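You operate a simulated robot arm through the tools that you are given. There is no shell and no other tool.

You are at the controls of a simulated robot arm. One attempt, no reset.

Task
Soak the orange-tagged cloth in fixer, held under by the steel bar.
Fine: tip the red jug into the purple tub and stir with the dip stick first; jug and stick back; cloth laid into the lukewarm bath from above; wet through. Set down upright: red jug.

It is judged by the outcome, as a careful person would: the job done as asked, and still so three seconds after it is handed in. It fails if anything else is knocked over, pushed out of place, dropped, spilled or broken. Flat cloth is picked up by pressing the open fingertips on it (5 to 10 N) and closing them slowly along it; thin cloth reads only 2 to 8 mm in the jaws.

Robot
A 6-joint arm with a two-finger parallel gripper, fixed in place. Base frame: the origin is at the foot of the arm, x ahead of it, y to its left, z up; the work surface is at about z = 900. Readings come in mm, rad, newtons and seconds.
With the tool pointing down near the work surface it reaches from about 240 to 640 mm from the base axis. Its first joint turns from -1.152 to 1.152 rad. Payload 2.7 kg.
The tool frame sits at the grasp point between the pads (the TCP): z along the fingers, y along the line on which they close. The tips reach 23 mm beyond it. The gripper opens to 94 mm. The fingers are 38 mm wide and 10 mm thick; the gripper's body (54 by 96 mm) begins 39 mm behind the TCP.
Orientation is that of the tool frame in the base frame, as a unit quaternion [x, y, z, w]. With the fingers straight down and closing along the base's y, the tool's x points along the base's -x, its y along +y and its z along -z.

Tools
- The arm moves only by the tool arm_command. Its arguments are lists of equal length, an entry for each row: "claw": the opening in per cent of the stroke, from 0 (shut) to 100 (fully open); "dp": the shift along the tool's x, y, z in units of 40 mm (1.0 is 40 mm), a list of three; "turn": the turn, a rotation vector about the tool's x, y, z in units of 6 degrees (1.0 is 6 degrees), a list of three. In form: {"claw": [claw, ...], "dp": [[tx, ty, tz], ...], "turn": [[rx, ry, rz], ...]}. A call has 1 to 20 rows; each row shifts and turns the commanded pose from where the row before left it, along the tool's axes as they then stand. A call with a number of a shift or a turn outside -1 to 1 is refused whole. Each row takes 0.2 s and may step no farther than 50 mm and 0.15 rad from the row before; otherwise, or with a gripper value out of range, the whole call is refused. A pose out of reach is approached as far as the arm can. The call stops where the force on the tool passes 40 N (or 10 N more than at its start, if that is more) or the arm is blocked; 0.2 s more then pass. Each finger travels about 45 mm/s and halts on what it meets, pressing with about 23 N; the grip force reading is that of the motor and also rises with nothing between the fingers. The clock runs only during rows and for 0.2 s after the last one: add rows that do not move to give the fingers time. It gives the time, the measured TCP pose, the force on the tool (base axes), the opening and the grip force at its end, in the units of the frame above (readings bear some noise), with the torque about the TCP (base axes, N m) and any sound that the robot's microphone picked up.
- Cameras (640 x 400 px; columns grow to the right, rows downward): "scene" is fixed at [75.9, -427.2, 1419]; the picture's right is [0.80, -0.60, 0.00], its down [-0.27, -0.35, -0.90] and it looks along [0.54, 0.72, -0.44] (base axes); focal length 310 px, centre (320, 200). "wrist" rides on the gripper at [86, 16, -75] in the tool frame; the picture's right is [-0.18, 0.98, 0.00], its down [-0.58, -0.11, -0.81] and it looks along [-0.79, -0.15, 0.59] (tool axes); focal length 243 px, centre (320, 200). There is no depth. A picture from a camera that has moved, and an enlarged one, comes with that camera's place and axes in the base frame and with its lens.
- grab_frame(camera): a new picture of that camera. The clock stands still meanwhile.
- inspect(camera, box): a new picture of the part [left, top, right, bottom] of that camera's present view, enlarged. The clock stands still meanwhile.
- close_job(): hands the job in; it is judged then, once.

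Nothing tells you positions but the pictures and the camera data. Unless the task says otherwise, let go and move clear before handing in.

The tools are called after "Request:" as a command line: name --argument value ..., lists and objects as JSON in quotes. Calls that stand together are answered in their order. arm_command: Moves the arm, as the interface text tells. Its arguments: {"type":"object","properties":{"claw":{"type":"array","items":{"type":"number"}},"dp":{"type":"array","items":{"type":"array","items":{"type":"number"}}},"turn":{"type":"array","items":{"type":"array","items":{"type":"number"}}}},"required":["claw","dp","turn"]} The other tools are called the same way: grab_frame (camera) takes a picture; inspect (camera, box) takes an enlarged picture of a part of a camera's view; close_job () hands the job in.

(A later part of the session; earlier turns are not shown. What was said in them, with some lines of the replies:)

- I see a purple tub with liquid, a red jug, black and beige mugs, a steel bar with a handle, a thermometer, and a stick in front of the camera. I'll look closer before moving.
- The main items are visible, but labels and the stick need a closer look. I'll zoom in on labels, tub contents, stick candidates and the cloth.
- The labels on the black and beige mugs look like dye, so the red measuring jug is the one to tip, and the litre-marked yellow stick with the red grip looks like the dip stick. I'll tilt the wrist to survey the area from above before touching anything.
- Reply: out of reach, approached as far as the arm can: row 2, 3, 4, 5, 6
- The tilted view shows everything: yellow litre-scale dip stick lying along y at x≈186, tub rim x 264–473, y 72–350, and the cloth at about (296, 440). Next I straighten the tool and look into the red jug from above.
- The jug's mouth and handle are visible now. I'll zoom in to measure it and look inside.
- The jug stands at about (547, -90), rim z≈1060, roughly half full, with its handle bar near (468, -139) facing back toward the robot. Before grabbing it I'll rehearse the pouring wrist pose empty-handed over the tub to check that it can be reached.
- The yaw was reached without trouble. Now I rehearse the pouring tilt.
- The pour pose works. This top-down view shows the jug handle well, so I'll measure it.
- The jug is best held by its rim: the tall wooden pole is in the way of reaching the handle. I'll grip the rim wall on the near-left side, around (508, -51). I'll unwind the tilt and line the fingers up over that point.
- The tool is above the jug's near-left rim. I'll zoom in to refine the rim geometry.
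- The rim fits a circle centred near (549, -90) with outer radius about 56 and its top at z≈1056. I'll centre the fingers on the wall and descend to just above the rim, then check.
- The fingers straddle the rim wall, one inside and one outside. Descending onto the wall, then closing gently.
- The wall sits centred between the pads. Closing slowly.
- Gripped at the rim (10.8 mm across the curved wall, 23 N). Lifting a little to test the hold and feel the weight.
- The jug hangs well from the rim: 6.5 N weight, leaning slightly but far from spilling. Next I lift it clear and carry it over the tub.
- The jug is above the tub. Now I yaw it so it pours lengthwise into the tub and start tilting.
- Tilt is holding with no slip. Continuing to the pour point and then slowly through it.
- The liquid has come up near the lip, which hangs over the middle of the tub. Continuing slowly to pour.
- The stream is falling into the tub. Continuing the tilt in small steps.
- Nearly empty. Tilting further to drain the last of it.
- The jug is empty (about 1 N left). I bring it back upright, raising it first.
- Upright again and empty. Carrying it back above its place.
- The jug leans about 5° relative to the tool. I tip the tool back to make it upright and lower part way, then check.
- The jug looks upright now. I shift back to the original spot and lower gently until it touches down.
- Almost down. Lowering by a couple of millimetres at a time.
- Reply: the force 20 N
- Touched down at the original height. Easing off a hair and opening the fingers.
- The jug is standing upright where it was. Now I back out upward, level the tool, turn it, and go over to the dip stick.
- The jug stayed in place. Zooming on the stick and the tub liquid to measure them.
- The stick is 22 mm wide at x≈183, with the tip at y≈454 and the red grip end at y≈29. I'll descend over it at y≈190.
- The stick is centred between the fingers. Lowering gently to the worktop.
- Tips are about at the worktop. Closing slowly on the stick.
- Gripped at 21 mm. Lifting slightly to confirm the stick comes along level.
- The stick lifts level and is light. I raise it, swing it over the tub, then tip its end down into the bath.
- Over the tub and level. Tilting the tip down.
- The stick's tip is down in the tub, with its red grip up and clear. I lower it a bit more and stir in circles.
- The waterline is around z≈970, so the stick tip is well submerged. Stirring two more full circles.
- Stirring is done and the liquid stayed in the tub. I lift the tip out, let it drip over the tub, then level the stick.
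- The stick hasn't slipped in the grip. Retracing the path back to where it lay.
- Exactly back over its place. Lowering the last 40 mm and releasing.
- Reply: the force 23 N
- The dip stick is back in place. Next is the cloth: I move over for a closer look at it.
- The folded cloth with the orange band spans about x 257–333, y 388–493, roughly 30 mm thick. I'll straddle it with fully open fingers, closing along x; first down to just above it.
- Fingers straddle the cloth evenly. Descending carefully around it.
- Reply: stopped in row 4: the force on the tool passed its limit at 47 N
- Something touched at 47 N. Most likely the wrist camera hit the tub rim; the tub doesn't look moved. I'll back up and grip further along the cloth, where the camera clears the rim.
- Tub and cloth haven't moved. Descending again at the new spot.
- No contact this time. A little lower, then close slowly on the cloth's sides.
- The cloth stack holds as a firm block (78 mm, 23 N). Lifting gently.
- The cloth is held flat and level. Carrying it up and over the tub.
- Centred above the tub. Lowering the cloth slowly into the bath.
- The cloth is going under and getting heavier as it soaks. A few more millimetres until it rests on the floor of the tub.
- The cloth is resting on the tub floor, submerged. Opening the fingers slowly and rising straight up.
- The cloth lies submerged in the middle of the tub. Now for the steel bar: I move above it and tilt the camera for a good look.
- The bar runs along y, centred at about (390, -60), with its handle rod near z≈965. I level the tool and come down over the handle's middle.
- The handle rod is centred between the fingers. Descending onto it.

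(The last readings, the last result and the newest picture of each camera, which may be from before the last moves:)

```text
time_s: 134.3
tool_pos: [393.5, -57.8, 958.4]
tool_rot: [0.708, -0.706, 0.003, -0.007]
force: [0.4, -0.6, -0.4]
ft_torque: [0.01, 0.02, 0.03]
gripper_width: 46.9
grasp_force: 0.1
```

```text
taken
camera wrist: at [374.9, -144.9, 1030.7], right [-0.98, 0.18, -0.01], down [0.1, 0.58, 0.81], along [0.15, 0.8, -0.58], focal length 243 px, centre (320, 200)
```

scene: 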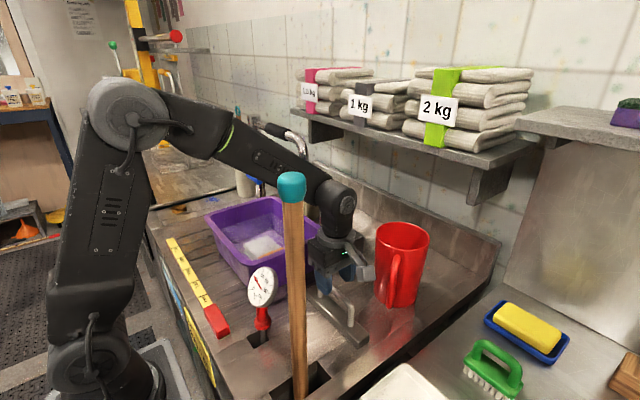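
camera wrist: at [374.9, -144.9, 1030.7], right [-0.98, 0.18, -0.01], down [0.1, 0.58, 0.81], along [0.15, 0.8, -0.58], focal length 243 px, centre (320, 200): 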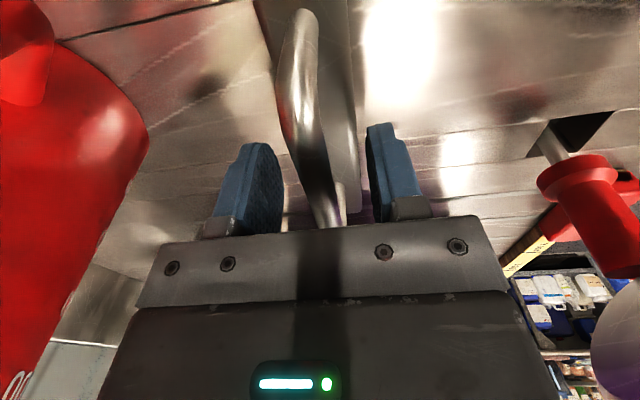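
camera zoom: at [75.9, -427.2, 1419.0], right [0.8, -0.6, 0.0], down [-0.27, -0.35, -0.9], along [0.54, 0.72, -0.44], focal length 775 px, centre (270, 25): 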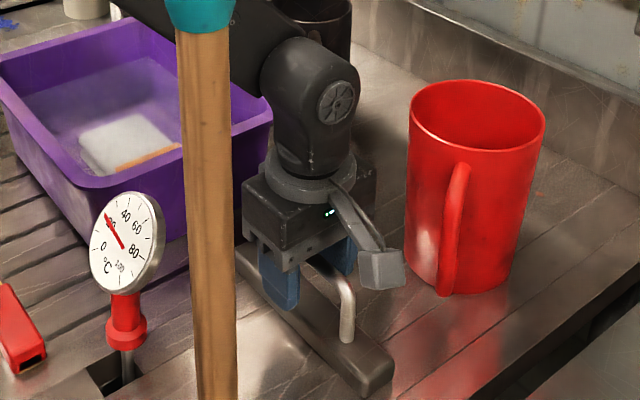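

Rod is between the fingers with the tips just above the bar. Closing slowly on the handle.

Request:
arm_command --claw '[43, 37, 31, 26, 21, 17, 13, 9, 5, 2, 0, 0]' --dp '[[0, 0, 0], [0, 0, 0], [0, 0, 0], [0, 0, 0], [0, 0, 0], [0, 0, 0], [0, 0, 0], [0, 0, 0], [0, 0, 0], [0, 0, 0], [0, 0, 0], [0, 0, 0]]' --turn '[[0, 0, 0], [0, 0, 0], [0, 0, 0], [0, 0, 0], [0, 0, 0], [0, 0, 0], [0, 0, 0], [0, 0, 0], [0, 0, 0], [0, 0, 0], [0, 0, 0], [0, 0, 0]]'

Request:
arm_command --claw '[0, 0, 0, 0]' --dp '[[0, 0, -0.15], [0, 0, -0.25], [0, 0, -0.3], [0, 0, 0]]' --turn '[[0, 0, 0], [0, 0, 0], [0, 0, 0], [0, 0, 0]]'

Request:
inspect --camera "scene" --box '[270, 190, 410, 350]'

Request:
grab_frame --camera "wrist"

```text
time_s: 136.9
tool_pos: [393.2, -58.4, 958.3]
tool_rot: [0.709, -0.705, 0.001, -0.006]
force: [-1.8, -0.6, -0.4]
ft_torque: [0.04, -0.02, -0.05]
gripper_width: 11.8
grasp_force: 23.3
```

```text
time_s: 137.9
tool_pos: [392.4, -57.3, 983.9]
tool_rot: [0.708, -0.706, 0.001, -0.006]
force: [-0.2, 0.0, -5.9]
ft_torque: [-0.01, 0.02, -0.02]
gripper_width: 11.6
grasp_force: 22.9
```

```text
2.50 times, centred on (340, 270) of scene
camera zoom: at [76.0, -427.2, 1419.0], right [0.8, -0.6, 0.0], down [-0.27, -0.35, -0.9], along [0.54, 0.72, -0.44], focal length 775 px, centre (270, 25)
```

zoom: 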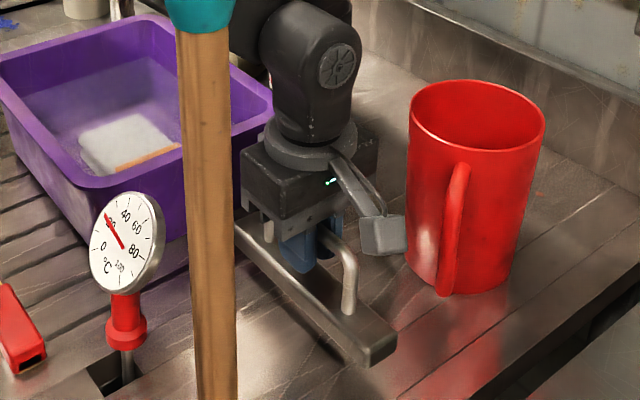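

```text
taken
camera wrist: at [374.8, -144.2, 1059.6], right [-0.98, 0.18, -0.01], down [0.1, 0.58, 0.81], along [0.15, 0.8, -0.58], focal length 243 px, centre (320, 200)
```

wrist: 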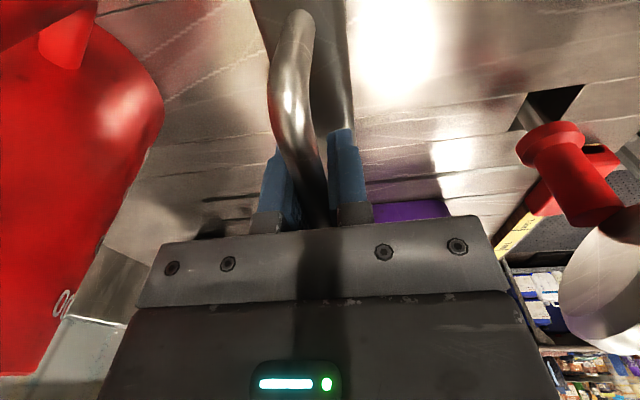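

The bar hangs level (about 0.6 kg). Raising it above the rim and moving over the cloth.

Request:
arm_command --claw '[0, 0, 0, 0, 0, 0, 0, 0, 0, 0, 0, 0, 0, 0, 0]' --dp '[[0, 0, -0.5], [0, 0, -0.8], [0, 0, -0.9], [0, 0, -0.9], [-0.3, 0, 0], [-0.7, 0.05, 0], [-0.75, 0.06, 0], [-0.75, 0.06, 0], [-0.75, 0.06, 0], [-0.75, 0.06, 0], [-0.75, 0.06, 0], [-0.75, 0.06, 0], [-0.75, 0.05, 0], [-0.53, 0, 0], [0, 0, 0]]' --turn '[[0, 0, 0], [0, 0, 0], [0, 0, 0], [0, 0, 0], [0, 0, 0], [0, 0, 0], [0, 0, 0], [0, 0, 0], [0, 0, 0], [0, 0, 0], [0, 0, 0], [0, 0, 0], [0, 0, 0], [0, 0, 0], [0, 0, 0]]'

Request:
grab_frame --camera "wrist"

Request:
grab_frame --camera "scene"

Request:
inspect --camera "scene" --box '[190, 130, 350, 300]'

```text
time_s: 141.1
tool_pos: [369.9, 212.6, 1112.1]
tool_rot: [0.708, -0.706, 0.002, -0.007]
force: [-1.1, 0.2, -5.7]
ft_torque: [0.05, 0.01, 0.03]
gripper_width: 11.6
grasp_force: 23.1
```

```text
taken
camera wrist: at [351.4, 125.7, 1186.0], right [-0.98, 0.18, -0.01], down [0.1, 0.58, 0.81], along [0.15, 0.8, -0.58], focal length 243 px, centre (320, 200)
```

wrist: 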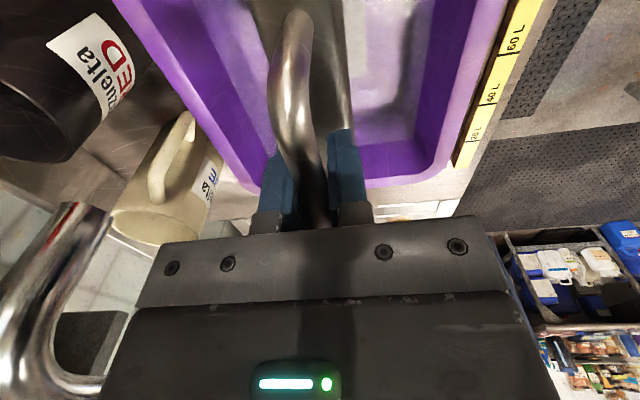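

```text
taken
```

scene: 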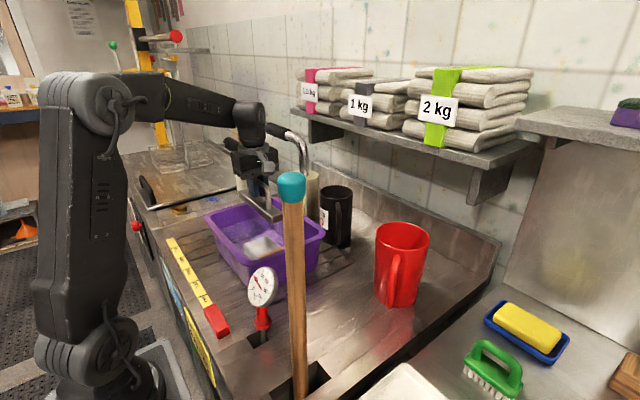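

```text
2.35 times, centred on (270, 215) of scene
camera zoom: at [76.0, -427.2, 1419.0], right [0.8, -0.6, 0.0], down [-0.27, -0.35, -0.9], along [0.54, 0.72, -0.44], focal length 730 px, centre (438, 165)
```

zoom: 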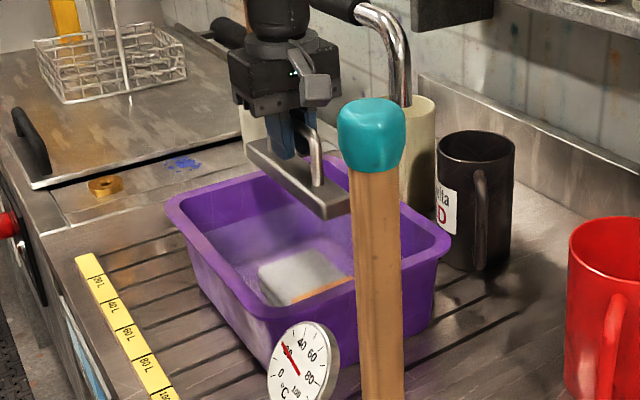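

The bar hangs right above the submerged cloth. Lowering it slowly onto the cloth.

Request:
arm_command --claw '[0, 0, 0, 0, 0, 0, 0, 0]' --dp '[[0, -0.1, 0.3], [0, 0, 0.5], [0, 0, 0.5], [0, 0, 0.45], [0, 0, 0.35], [0, 0, 0.25], [0, 0, 0.15], [0, 0, 0]]' --turn '[[0, 0, 0], [0, 0, 0], [0, 0, 0], [0, 0, 0], [0, 0, 0], [0, 0, 0], [0, 0, 0], [0, 0, 0]]'

Request:
inspect --camera "scene" --box '[190, 130, 350, 300]'

Request:
grab_frame --camera "wrist"

```text
time_s: 142.9
tool_pos: [377.0, 212.8, 1012.9]
tool_rot: [0.708, -0.706, 0.002, -0.007]
force: [0.2, -0.3, -6.5]
ft_torque: [0.03, 0.01, -0.02]
gripper_width: 11.7
grasp_force: 23.2
```

```text
2.35 times, centred on (270, 215) of scene
camera zoom: at [76.0, -427.2, 1419.0], right [0.8, -0.6, 0.0], down [-0.27, -0.35, -0.9], along [0.54, 0.72, -0.44], focal length 730 px, centre (438, 165)
```

zoom: 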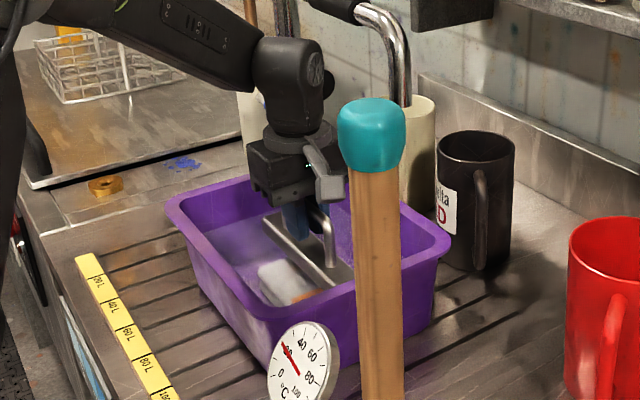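

```text
taken
camera wrist: at [358.8, 126.0, 1085.9], right [-0.98, 0.18, -0.01], down [0.1, 0.58, 0.81], along [0.15, 0.8, -0.58], focal length 243 px, centre (320, 200)
```

wrist: 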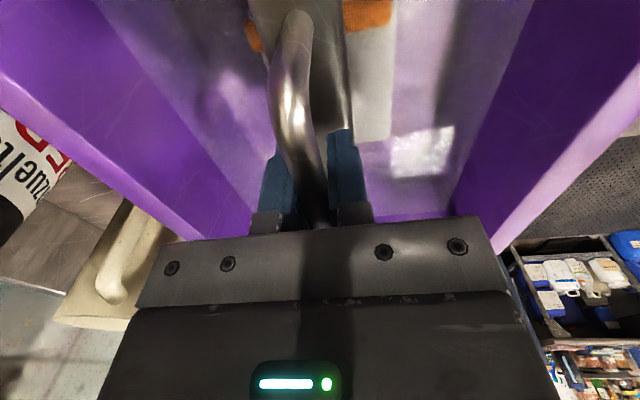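

Bar is centred on the cloth. Lowering in small steps until it rests.

Request:
arm_command --claw '[0, 0, 0]' --dp '[[0, 0, 0.15], [0, 0, 0.12], [0, 0, 0]]' --turn '[[0, 0, 0], [0, 0, 0], [0, 0, 0]]'

Request:
arm_command --claw '[0, 0]' --dp '[[0, 0, 0.07], [0, 0, 0]]' --turn '[[0, 0, 0], [0, 0, 0]]'

Request:
arm_command --claw '[0, 0]' --dp '[[0, 0, 0.06], [0, 0, 0]]' --turn '[[0, 0, 0], [0, 0, 0]]'

```text
time_s: 143.7
tool_pos: [375.3, 212.6, 1002.9]
tool_rot: [0.708, -0.706, 0.001, -0.007]
force: [0.9, -0.2, -5.5]
ft_torque: [0.01, -0.02, 0.01]
gripper_width: 11.7
grasp_force: 22.9
```

```text
time_s: 144.3
tool_pos: [378.1, 212.1, 999.9]
tool_rot: [0.708, -0.706, 0.001, -0.006]
force: [0.3, 0.8, -5.9]
ft_torque: [0.0, -0.04, -0.01]
gripper_width: 11.7
grasp_force: 23.2
```

```text
time_s: 144.9
tool_pos: [378.3, 213.2, 997.7]
tool_rot: [0.708, -0.706, 0.003, -0.006]
force: [-0.4, 0.4, -6.0]
ft_torque: [-0.02, 0.0, -0.01]
gripper_width: 11.5
grasp_force: 23.1
```

Request:
arm_command --claw '[0, 0]' --dp '[[0, 0, 0.06], [0, 0, 0]]' --turn '[[0, 0, 0], [0, 0, 0]]'

Request:
arm_command --claw '[0, 0]' --dp '[[0, 0, 0.06], [0, 0, 0]]' --turn '[[0, 0, 0], [0, 0, 0]]'

Request:
arm_command --claw '[0, 0]' --dp '[[0, 0, 0.06], [0, 0, 0]]' --turn '[[0, 0, 0], [0, 0, 0]]'

```text
time_s: 145.5
tool_pos: [377.2, 214.1, 996.2]
tool_rot: [0.708, -0.706, 0.002, -0.009]
force: [-6.1, -4.1, 17.9]
ft_torque: [0.07, -0.06, -0.02]
gripper_width: 11.8
grasp_force: 22.7
```

```text
time_s: 146.1
tool_pos: [378.9, 214.5, 993.5]
tool_rot: [0.708, -0.706, 0.001, -0.008]
force: [-3.3, -0.7, 18.0]
ft_torque: [0.05, -0.02, 0.03]
gripper_width: 11.9
grasp_force: 22.7
```

```text
time_s: 146.7
tool_pos: [378.0, 213.3, 990.4]
tool_rot: [0.708, -0.706, 0.001, -0.008]
force: [1.1, 1.3, 17.4]
ft_torque: [0.01, 0.0, 0.01]
gripper_width: 11.8
grasp_force: 23.5
```

The bar has met the cloth (bar bottom at about z≈937, below the waterline). Releasing the handle.

Request:
arm_command --claw '[0, 8, 14, 20, 28, 36, 44, 50, 50]' --dp '[[0, 0, -0.08], [0, 0, 0], [0, 0, 0], [0, 0, 0], [0, 0, 0], [0, 0, 0], [0, 0, 0], [0, 0, 0], [0, 0, 0]]' --turn '[[0, 0, 0], [0, 0, 0], [0, 0, 0], [0, 0, 0], [0, 0, 0], [0, 0, 0], [0, 0, 0], [0, 0, 0], [0, 0, 0]]'

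Request:
grab_frame --camera "wrist"

Request:
inspect --camera "scene" --box '[190, 130, 350, 300]'

```text
time_s: 148.7
tool_pos: [378.7, 212.3, 992.9]
tool_rot: [0.708, -0.706, 0.002, -0.007]
force: [-0.6, 0.2, 0.1]
ft_torque: [-0.05, -0.03, -0.03]
gripper_width: 47.1
grasp_force: 0.0
```

```text
taken
camera wrist: at [360.5, 125.9, 1066.4], right [-0.98, 0.18, -0.01], down [0.1, 0.58, 0.81], along [0.15, 0.8, -0.58], focal length 243 px, centre (320, 200)
```

wrist: 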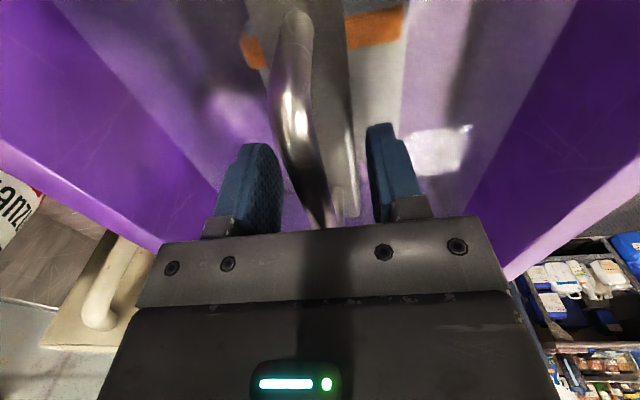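

```text
2.35 times, centred on (270, 215) of scene
camera zoom: at [75.9, -427.2, 1419.0], right [0.8, -0.6, 0.0], down [-0.27, -0.35, -0.9], along [0.54, 0.72, -0.44], focal length 730 px, centre (438, 165)
```

zoom: 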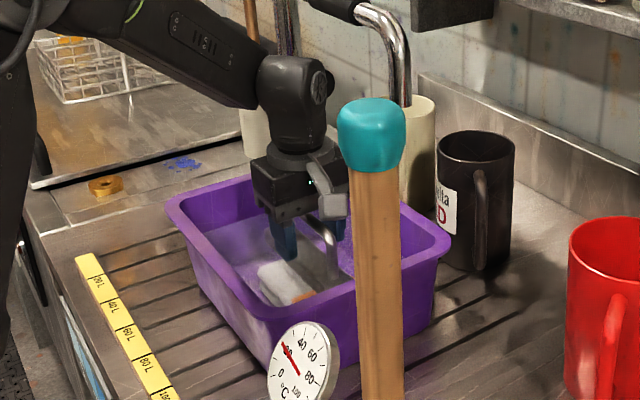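

The bar sits level on the cloth. Rising straight up and clear.

Request:
arm_command --claw '[50, 50, 50, 50, 50, 50, 50, 50]' --dp '[[0, 0, -0.3], [0, 0, -0.5], [0, 0, -0.8], [0, 0, -0.9], [0, 0, -0.9], [0, 0, -0.9], [0, 0, -0.6], [0, 0, 0]]' --turn '[[0, 0, 0], [0, 0, 0], [0, 0, 0], [0, 0, 0], [0, 0, 0], [0, 0, 0], [0, 0, 0], [0, 0, 0]]'

Request:
arm_command --claw '[50, 50, 50, 50, 50, 50, 50, 50, 50]' --dp '[[0.8, 0, 0], [0.8, 0, 0], [0.8, 0, 0], [0, 0, 0], [0, 0, 0], [0, 0, 0], [0, 0, 0], [0, 0, 0], [0, 0, 0]]' --turn '[[0, 0, 0], [0, 0, 0], [0, 0, 0], [0, 0, 0], [0, 0, 0], [0, 0, 0], [0, 0, 0], [0, 0, 0], [0, 0, 0]]'

Request:
grab_frame --camera "wrist"

Request:
grab_frame --camera "scene"

Request:
inspect --camera "scene" --box '[190, 170, 350, 300]'

Request:
inspect --camera "wrist" --box '[200, 0, 500, 200]'

```text
time_s: 150.5
tool_pos: [372.7, 213.7, 1189.4]
tool_rot: [0.708, -0.706, 0.002, -0.006]
force: [-0.6, 0.7, -0.1]
ft_torque: [0.02, 0.02, 0.0]
gripper_width: 47.2
grasp_force: 0.0
```

```text
time_s: 152.5
tool_pos: [376.9, 117.2, 1190.0]
tool_rot: [0.708, -0.706, 0.002, -0.007]
force: [1.1, 0.2, -0.3]
ft_torque: [-0.02, 0.01, -0.01]
gripper_width: 46.9
grasp_force: 0.0
```

```text
taken
camera wrist: at [358.5, 29.1, 1262.7], right [-0.98, 0.18, -0.01], down [0.1, 0.58, 0.81], along [0.15, 0.8, -0.58], focal length 243 px, centre (320, 200)
```

wrist: 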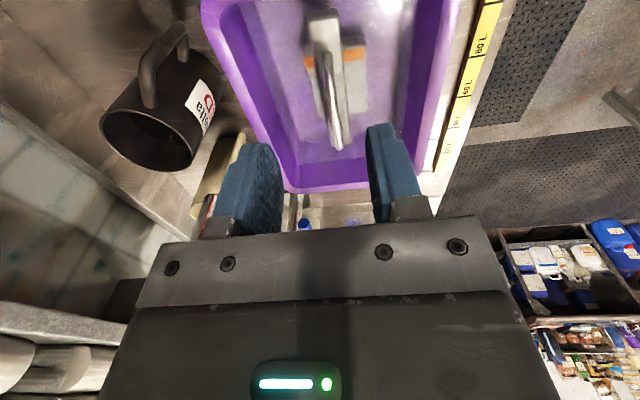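

```text
taken
```

scene: 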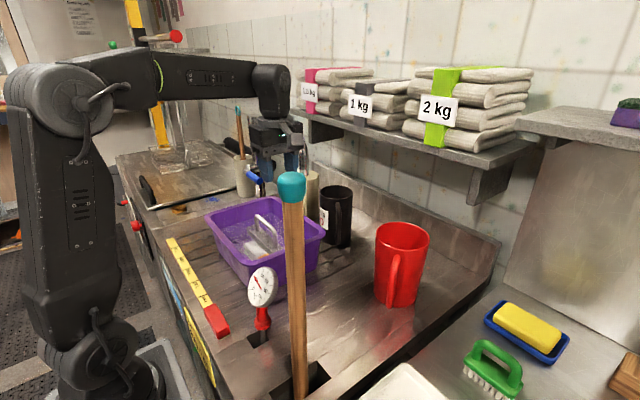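

```text
3.08 times, centred on (270, 235) of scene
camera zoom: at [75.9, -427.2, 1419.0], right [0.8, -0.6, 0.0], down [-0.27, -0.35, -0.9], along [0.54, 0.72, -0.44], focal length 954 px, centre (474, 92)
```

zoom: 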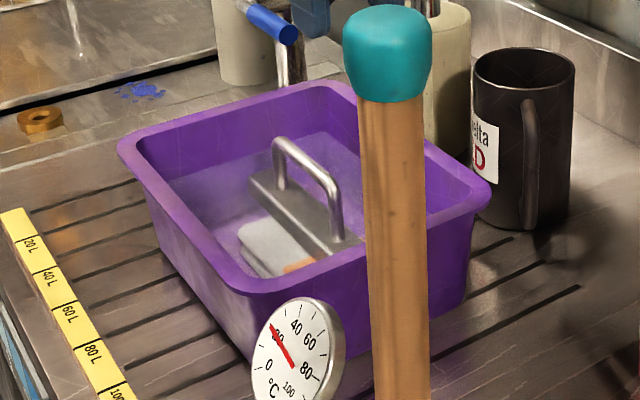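

```text
2.00 times, centred on (350, 100) of wrist
camera zoom: at [358.5, 29.1, 1262.7], right [-0.98, 0.18, -0.01], down [0.1, 0.58, 0.81], along [0.15, 0.8, -0.58], focal length 485 px, centre (260, 400)
```

zoom: 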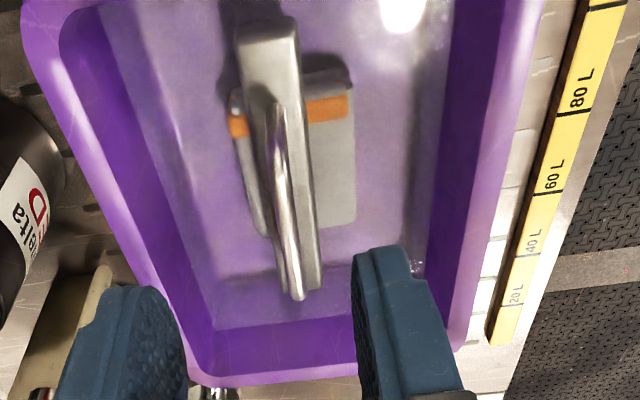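

The cloth is under the surface, pinned by the bar, and everything else is in place. I'll wait a while so it soaks through, then recheck.

Request:
arm_command --claw '[50, 50, 50, 50, 50, 50, 50, 50, 50, 50, 50, 50, 50, 50, 50, 50, 50, 50, 50, 50]' --dp '[[0, 0, 0], [0, 0, 0], [0, 0, 0], [0, 0, 0], [0, 0, 0], [0, 0, 0], [0, 0, 0], [0, 0, 0], [0, 0, 0], [0, 0, 0], [0, 0, 0], [0, 0, 0], [0, 0, 0], [0, 0, 0], [0, 0, 0], [0, 0, 0], [0, 0, 0], [0, 0, 0], [0, 0, 0], [0, 0, 0]]' --turn '[[0, 0, 0], [0, 0, 0], [0, 0, 0], [0, 0, 0], [0, 0, 0], [0, 0, 0], [0, 0, 0], [0, 0, 0], [0, 0, 0], [0, 0, 0], [0, 0, 0], [0, 0, 0], [0, 0, 0], [0, 0, 0], [0, 0, 0], [0, 0, 0], [0, 0, 0], [0, 0, 0], [0, 0, 0], [0, 0, 0]]'

Request:
arm_command --claw '[50, 50, 50, 50, 50, 50, 50, 50, 50, 50, 50, 50, 50, 50, 50, 50, 50, 50, 50, 50]' --dp '[[0, 0, 0], [0, 0, 0], [0, 0, 0], [0, 0, 0], [0, 0, 0], [0, 0, 0], [0, 0, 0], [0, 0, 0], [0, 0, 0], [0, 0, 0], [0, 0, 0], [0, 0, 0], [0, 0, 0], [0, 0, 0], [0, 0, 0], [0, 0, 0], [0, 0, 0], [0, 0, 0], [0, 0, 0], [0, 0, 0]]' --turn '[[0, 0, 0], [0, 0, 0], [0, 0, 0], [0, 0, 0], [0, 0, 0], [0, 0, 0], [0, 0, 0], [0, 0, 0], [0, 0, 0], [0, 0, 0], [0, 0, 0], [0, 0, 0], [0, 0, 0], [0, 0, 0], [0, 0, 0], [0, 0, 0], [0, 0, 0], [0, 0, 0], [0, 0, 0], [0, 0, 0]]'

Request:
arm_command --claw '[50, 50, 50, 50, 50, 50, 50, 50, 50, 50, 50, 50, 50, 50, 50, 50, 50, 50, 50, 50]' --dp '[[0, 0, 0], [0, 0, 0], [0, 0, 0], [0, 0, 0], [0, 0, 0], [0, 0, 0], [0, 0, 0], [0, 0, 0], [0, 0, 0], [0, 0, 0], [0, 0, 0], [0, 0, 0], [0, 0, 0], [0, 0, 0], [0, 0, 0], [0, 0, 0], [0, 0, 0], [0, 0, 0], [0, 0, 0], [0, 0, 0]]' --turn '[[0, 0, 0], [0, 0, 0], [0, 0, 0], [0, 0, 0], [0, 0, 0], [0, 0, 0], [0, 0, 0], [0, 0, 0], [0, 0, 0], [0, 0, 0], [0, 0, 0], [0, 0, 0], [0, 0, 0], [0, 0, 0], [0, 0, 0], [0, 0, 0], [0, 0, 0], [0, 0, 0], [0, 0, 0], [0, 0, 0]]'

Request:
arm_command --claw '[50, 50, 50, 50, 50, 50, 50, 50, 50, 50, 50, 50, 50, 50, 50, 50, 50, 50, 50, 50]' --dp '[[0, 0, 0], [0, 0, 0], [0, 0, 0], [0, 0, 0], [0, 0, 0], [0, 0, 0], [0, 0, 0], [0, 0, 0], [0, 0, 0], [0, 0, 0], [0, 0, 0], [0, 0, 0], [0, 0, 0], [0, 0, 0], [0, 0, 0], [0, 0, 0], [0, 0, 0], [0, 0, 0], [0, 0, 0], [0, 0, 0]]' --turn '[[0, 0, 0], [0, 0, 0], [0, 0, 0], [0, 0, 0], [0, 0, 0], [0, 0, 0], [0, 0, 0], [0, 0, 0], [0, 0, 0], [0, 0, 0], [0, 0, 0], [0, 0, 0], [0, 0, 0], [0, 0, 0], [0, 0, 0], [0, 0, 0], [0, 0, 0], [0, 0, 0], [0, 0, 0], [0, 0, 0]]'

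Request:
inspect --camera "wrist" --box '[200, 0, 500, 200]'

Request:
inspect --camera "scene" --box '[190, 170, 350, 300]'

Request:
grab_frame --camera "scene"

```text
time_s: 156.7
tool_pos: [375.1, 116.4, 1189.8]
tool_rot: [0.709, -0.705, 0.002, -0.007]
force: [-0.3, -0.1, -0.3]
ft_torque: [-0.04, 0.01, 0.01]
gripper_width: 46.9
grasp_force: 0.0
```

```text
time_s: 160.9
tool_pos: [377.0, 115.6, 1188.9]
tool_rot: [0.708, -0.706, 0.002, -0.007]
force: [0.5, -0.6, 0.5]
ft_torque: [0.03, 0.01, 0.03]
gripper_width: 47.1
grasp_force: 0.1
```

```text
time_s: 165.1
tool_pos: [376.1, 115.2, 1187.8]
tool_rot: [0.708, -0.706, 0.002, -0.007]
force: [-0.5, -0.5, 0.2]
ft_torque: [0.02, 0.0, 0.02]
gripper_width: 47.1
grasp_force: 0.1
```

```text
time_s: 169.3
tool_pos: [376.2, 116.0, 1189.2]
tool_rot: [0.709, -0.705, 0.001, -0.007]
force: [-0.6, -0.4, -0.3]
ft_torque: [0.01, -0.01, 0.01]
gripper_width: 46.9
grasp_force: 0.1
```

```text
2.00 times, centred on (350, 100) of wrist
camera zoom: at [358.4, 29.1, 1262.7], right [-0.98, 0.18, -0.01], down [0.1, 0.58, 0.81], along [0.15, 0.8, -0.58], focal length 485 px, centre (260, 400)
```

zoom: 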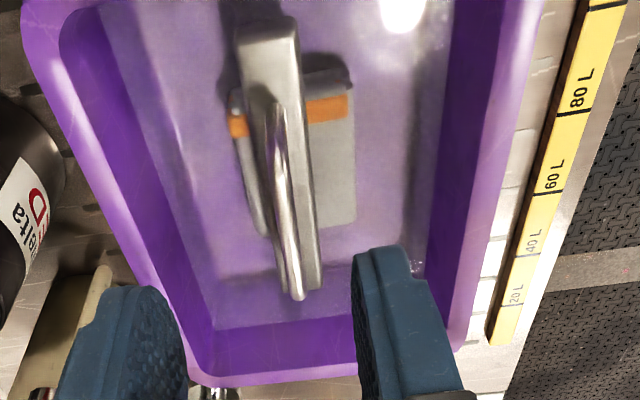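

```text
3.08 times, centred on (270, 235) of scene
camera zoom: at [75.9, -427.2, 1419.0], right [0.8, -0.6, 0.0], down [-0.27, -0.35, -0.9], along [0.54, 0.72, -0.44], focal length 954 px, centre (474, 92)
```

zoom: 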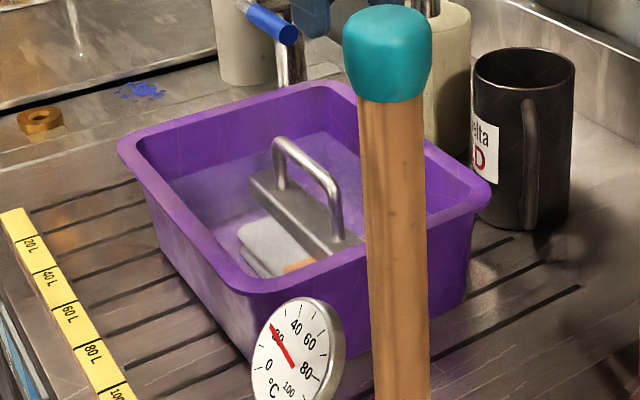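

```text
taken
```

scene: 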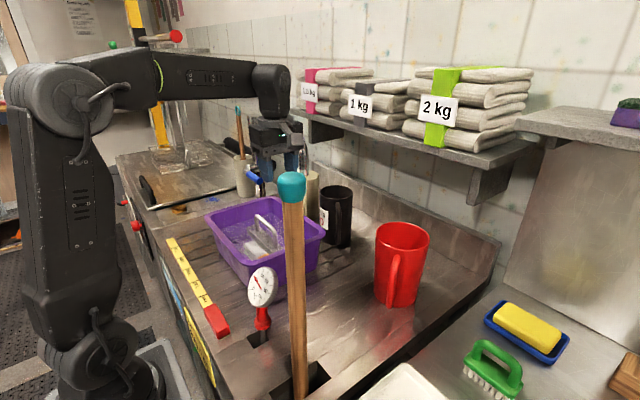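

The cloth has been under for about 50 s and everything is stable. I'll give it a bit longer, then hand in.

Request:
arm_command --claw '[50, 50, 50, 50, 50, 50, 50, 50, 50, 50, 50, 50, 50, 50, 50, 50, 50, 50, 50, 50]' --dp '[[0, 0, -0.5], [0, 0, -0.5], [0, 0, 0], [0, 0, 0], [0, 0, 0], [0, 0, 0], [0, 0, 0], [0, 0, 0], [0, 0, 0], [0, 0, 0], [0, 0, 0], [0, 0, 0], [0, 0, 0], [0, 0, 0], [0, 0, 0], [0, 0, 0], [0, 0, 0], [0, 0, 0], [0, 0, 0], [0, 0, 0]]' --turn '[[0, 0, 0], [0, 0, 0], [0, 0, 0], [0, 0, 0], [0, 0, 0], [0, 0, 0], [0, 0, 0], [0, 0, 0], [0, 0, 0], [0, 0, 0], [0, 0, 0], [0, 0, 0], [0, 0, 0], [0, 0, 0], [0, 0, 0], [0, 0, 0], [0, 0, 0], [0, 0, 0], [0, 0, 0], [0, 0, 0]]'

Request:
arm_command --claw '[50, 50, 50, 50, 50, 50, 50, 50, 50, 50, 50, 50, 50, 50, 50, 50, 50, 50, 50, 50]' --dp '[[0, 0, 0], [0, 0, 0], [0, 0, 0], [0, 0, 0], [0, 0, 0], [0, 0, 0], [0, 0, 0], [0, 0, 0], [0, 0, 0], [0, 0, 0], [0, 0, 0], [0, 0, 0], [0, 0, 0], [0, 0, 0], [0, 0, 0], [0, 0, 0], [0, 0, 0], [0, 0, 0], [0, 0, 0], [0, 0, 0]]' --turn '[[0, 0, 0], [0, 0, 0], [0, 0, 0], [0, 0, 0], [0, 0, 0], [0, 0, 0], [0, 0, 0], [0, 0, 0], [0, 0, 0], [0, 0, 0], [0, 0, 0], [0, 0, 0], [0, 0, 0], [0, 0, 0], [0, 0, 0], [0, 0, 0], [0, 0, 0], [0, 0, 0], [0, 0, 0], [0, 0, 0]]'

Request:
arm_command --claw '[50, 50, 50, 50, 50, 50, 50, 50, 50, 50, 50, 50, 50, 50, 50, 50, 50, 50, 50, 50]' --dp '[[0, 0, 0], [0, 0, 0], [0, 0, 0], [0, 0, 0], [0, 0, 0], [0, 0, 0], [0, 0, 0], [0, 0, 0], [0, 0, 0], [0, 0, 0], [0, 0, 0], [0, 0, 0], [0, 0, 0], [0, 0, 0], [0, 0, 0], [0, 0, 0], [0, 0, 0], [0, 0, 0], [0, 0, 0], [0, 0, 0]]' --turn '[[0, 0, 0], [0, 0, 0], [0, 0, 0], [0, 0, 0], [0, 0, 0], [0, 0, 0], [0, 0, 0], [0, 0, 0], [0, 0, 0], [0, 0, 0], [0, 0, 0], [0, 0, 0], [0, 0, 0], [0, 0, 0], [0, 0, 0], [0, 0, 0], [0, 0, 0], [0, 0, 0], [0, 0, 0], [0, 0, 0]]'

Request:
grab_frame --camera "scene"

```text
time_s: 173.5
tool_pos: [375.5, 114.9, 1228.1]
tool_rot: [0.708, -0.706, 0.002, -0.006]
force: [0.6, -0.7, 0.7]
ft_torque: [0.01, -0.04, 0.01]
gripper_width: 47.2
grasp_force: 0.0
```

```text
time_s: 177.7
tool_pos: [374.9, 115.6, 1226.6]
tool_rot: [0.709, -0.706, 0.002, -0.007]
force: [-0.7, 0.8, -0.2]
ft_torque: [0.02, -0.01, -0.01]
gripper_width: 47.3
grasp_force: 0.1
```

```text
time_s: 181.9
tool_pos: [376.1, 116.1, 1228.9]
tool_rot: [0.708, -0.707, 0.002, -0.007]
force: [-0.3, 0.9, 0.2]
ft_torque: [-0.01, -0.04, 0.0]
gripper_width: 47.4
grasp_force: 0.1
```

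```text
taken
```

scene: 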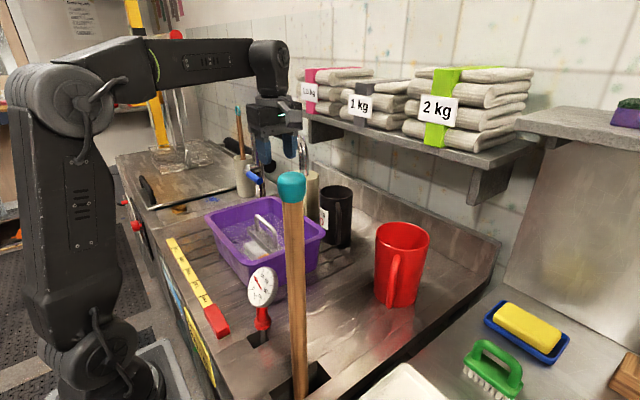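

The cloth is submerged under the bar, the red jug stands upright in its place, the dip stick is back, and the arm is clear. Handing in.

Request:
close_job

```text
The job is handed in.
```

The orange-tagged cloth is lying in the fixer bath in the purple tub, held under by the steel bar, and the job is handed in. I don't have the judge's result.

- **Fixer:** I tipped about half a litre from the red jug into the tub, all of it landing inside. I then stirred the bath with the dip stick. The jug is back upright where it stood, and the stick is back in its place.
- **Dip stick:** I used the yellow stick marked in litres, as the scene has no labelled "dip stick". The wooden pole and the dowel in the cup were left alone.
- **Lukewarm:** I did not check the bath temperature. The dial thermometer stands in a separate hole, not in the tub.
- **Cloth and bar:** I lowered the cloth in from above and set the bar across it, below the waterline. It had been under for about a minute at hand-in; it grew heavier as it went in, but I could not confirm directly that it is wet right through.
- **Contact:** While I was reaching for the cloth, the arm stopped once at 47 N, probably because its camera touched the tub rim. The tub and cloth did not appear to move, and I gripped the cloth from a different spot after that.

In the last picture nothing else had moved, fallen or spilled, and the arm was clear.
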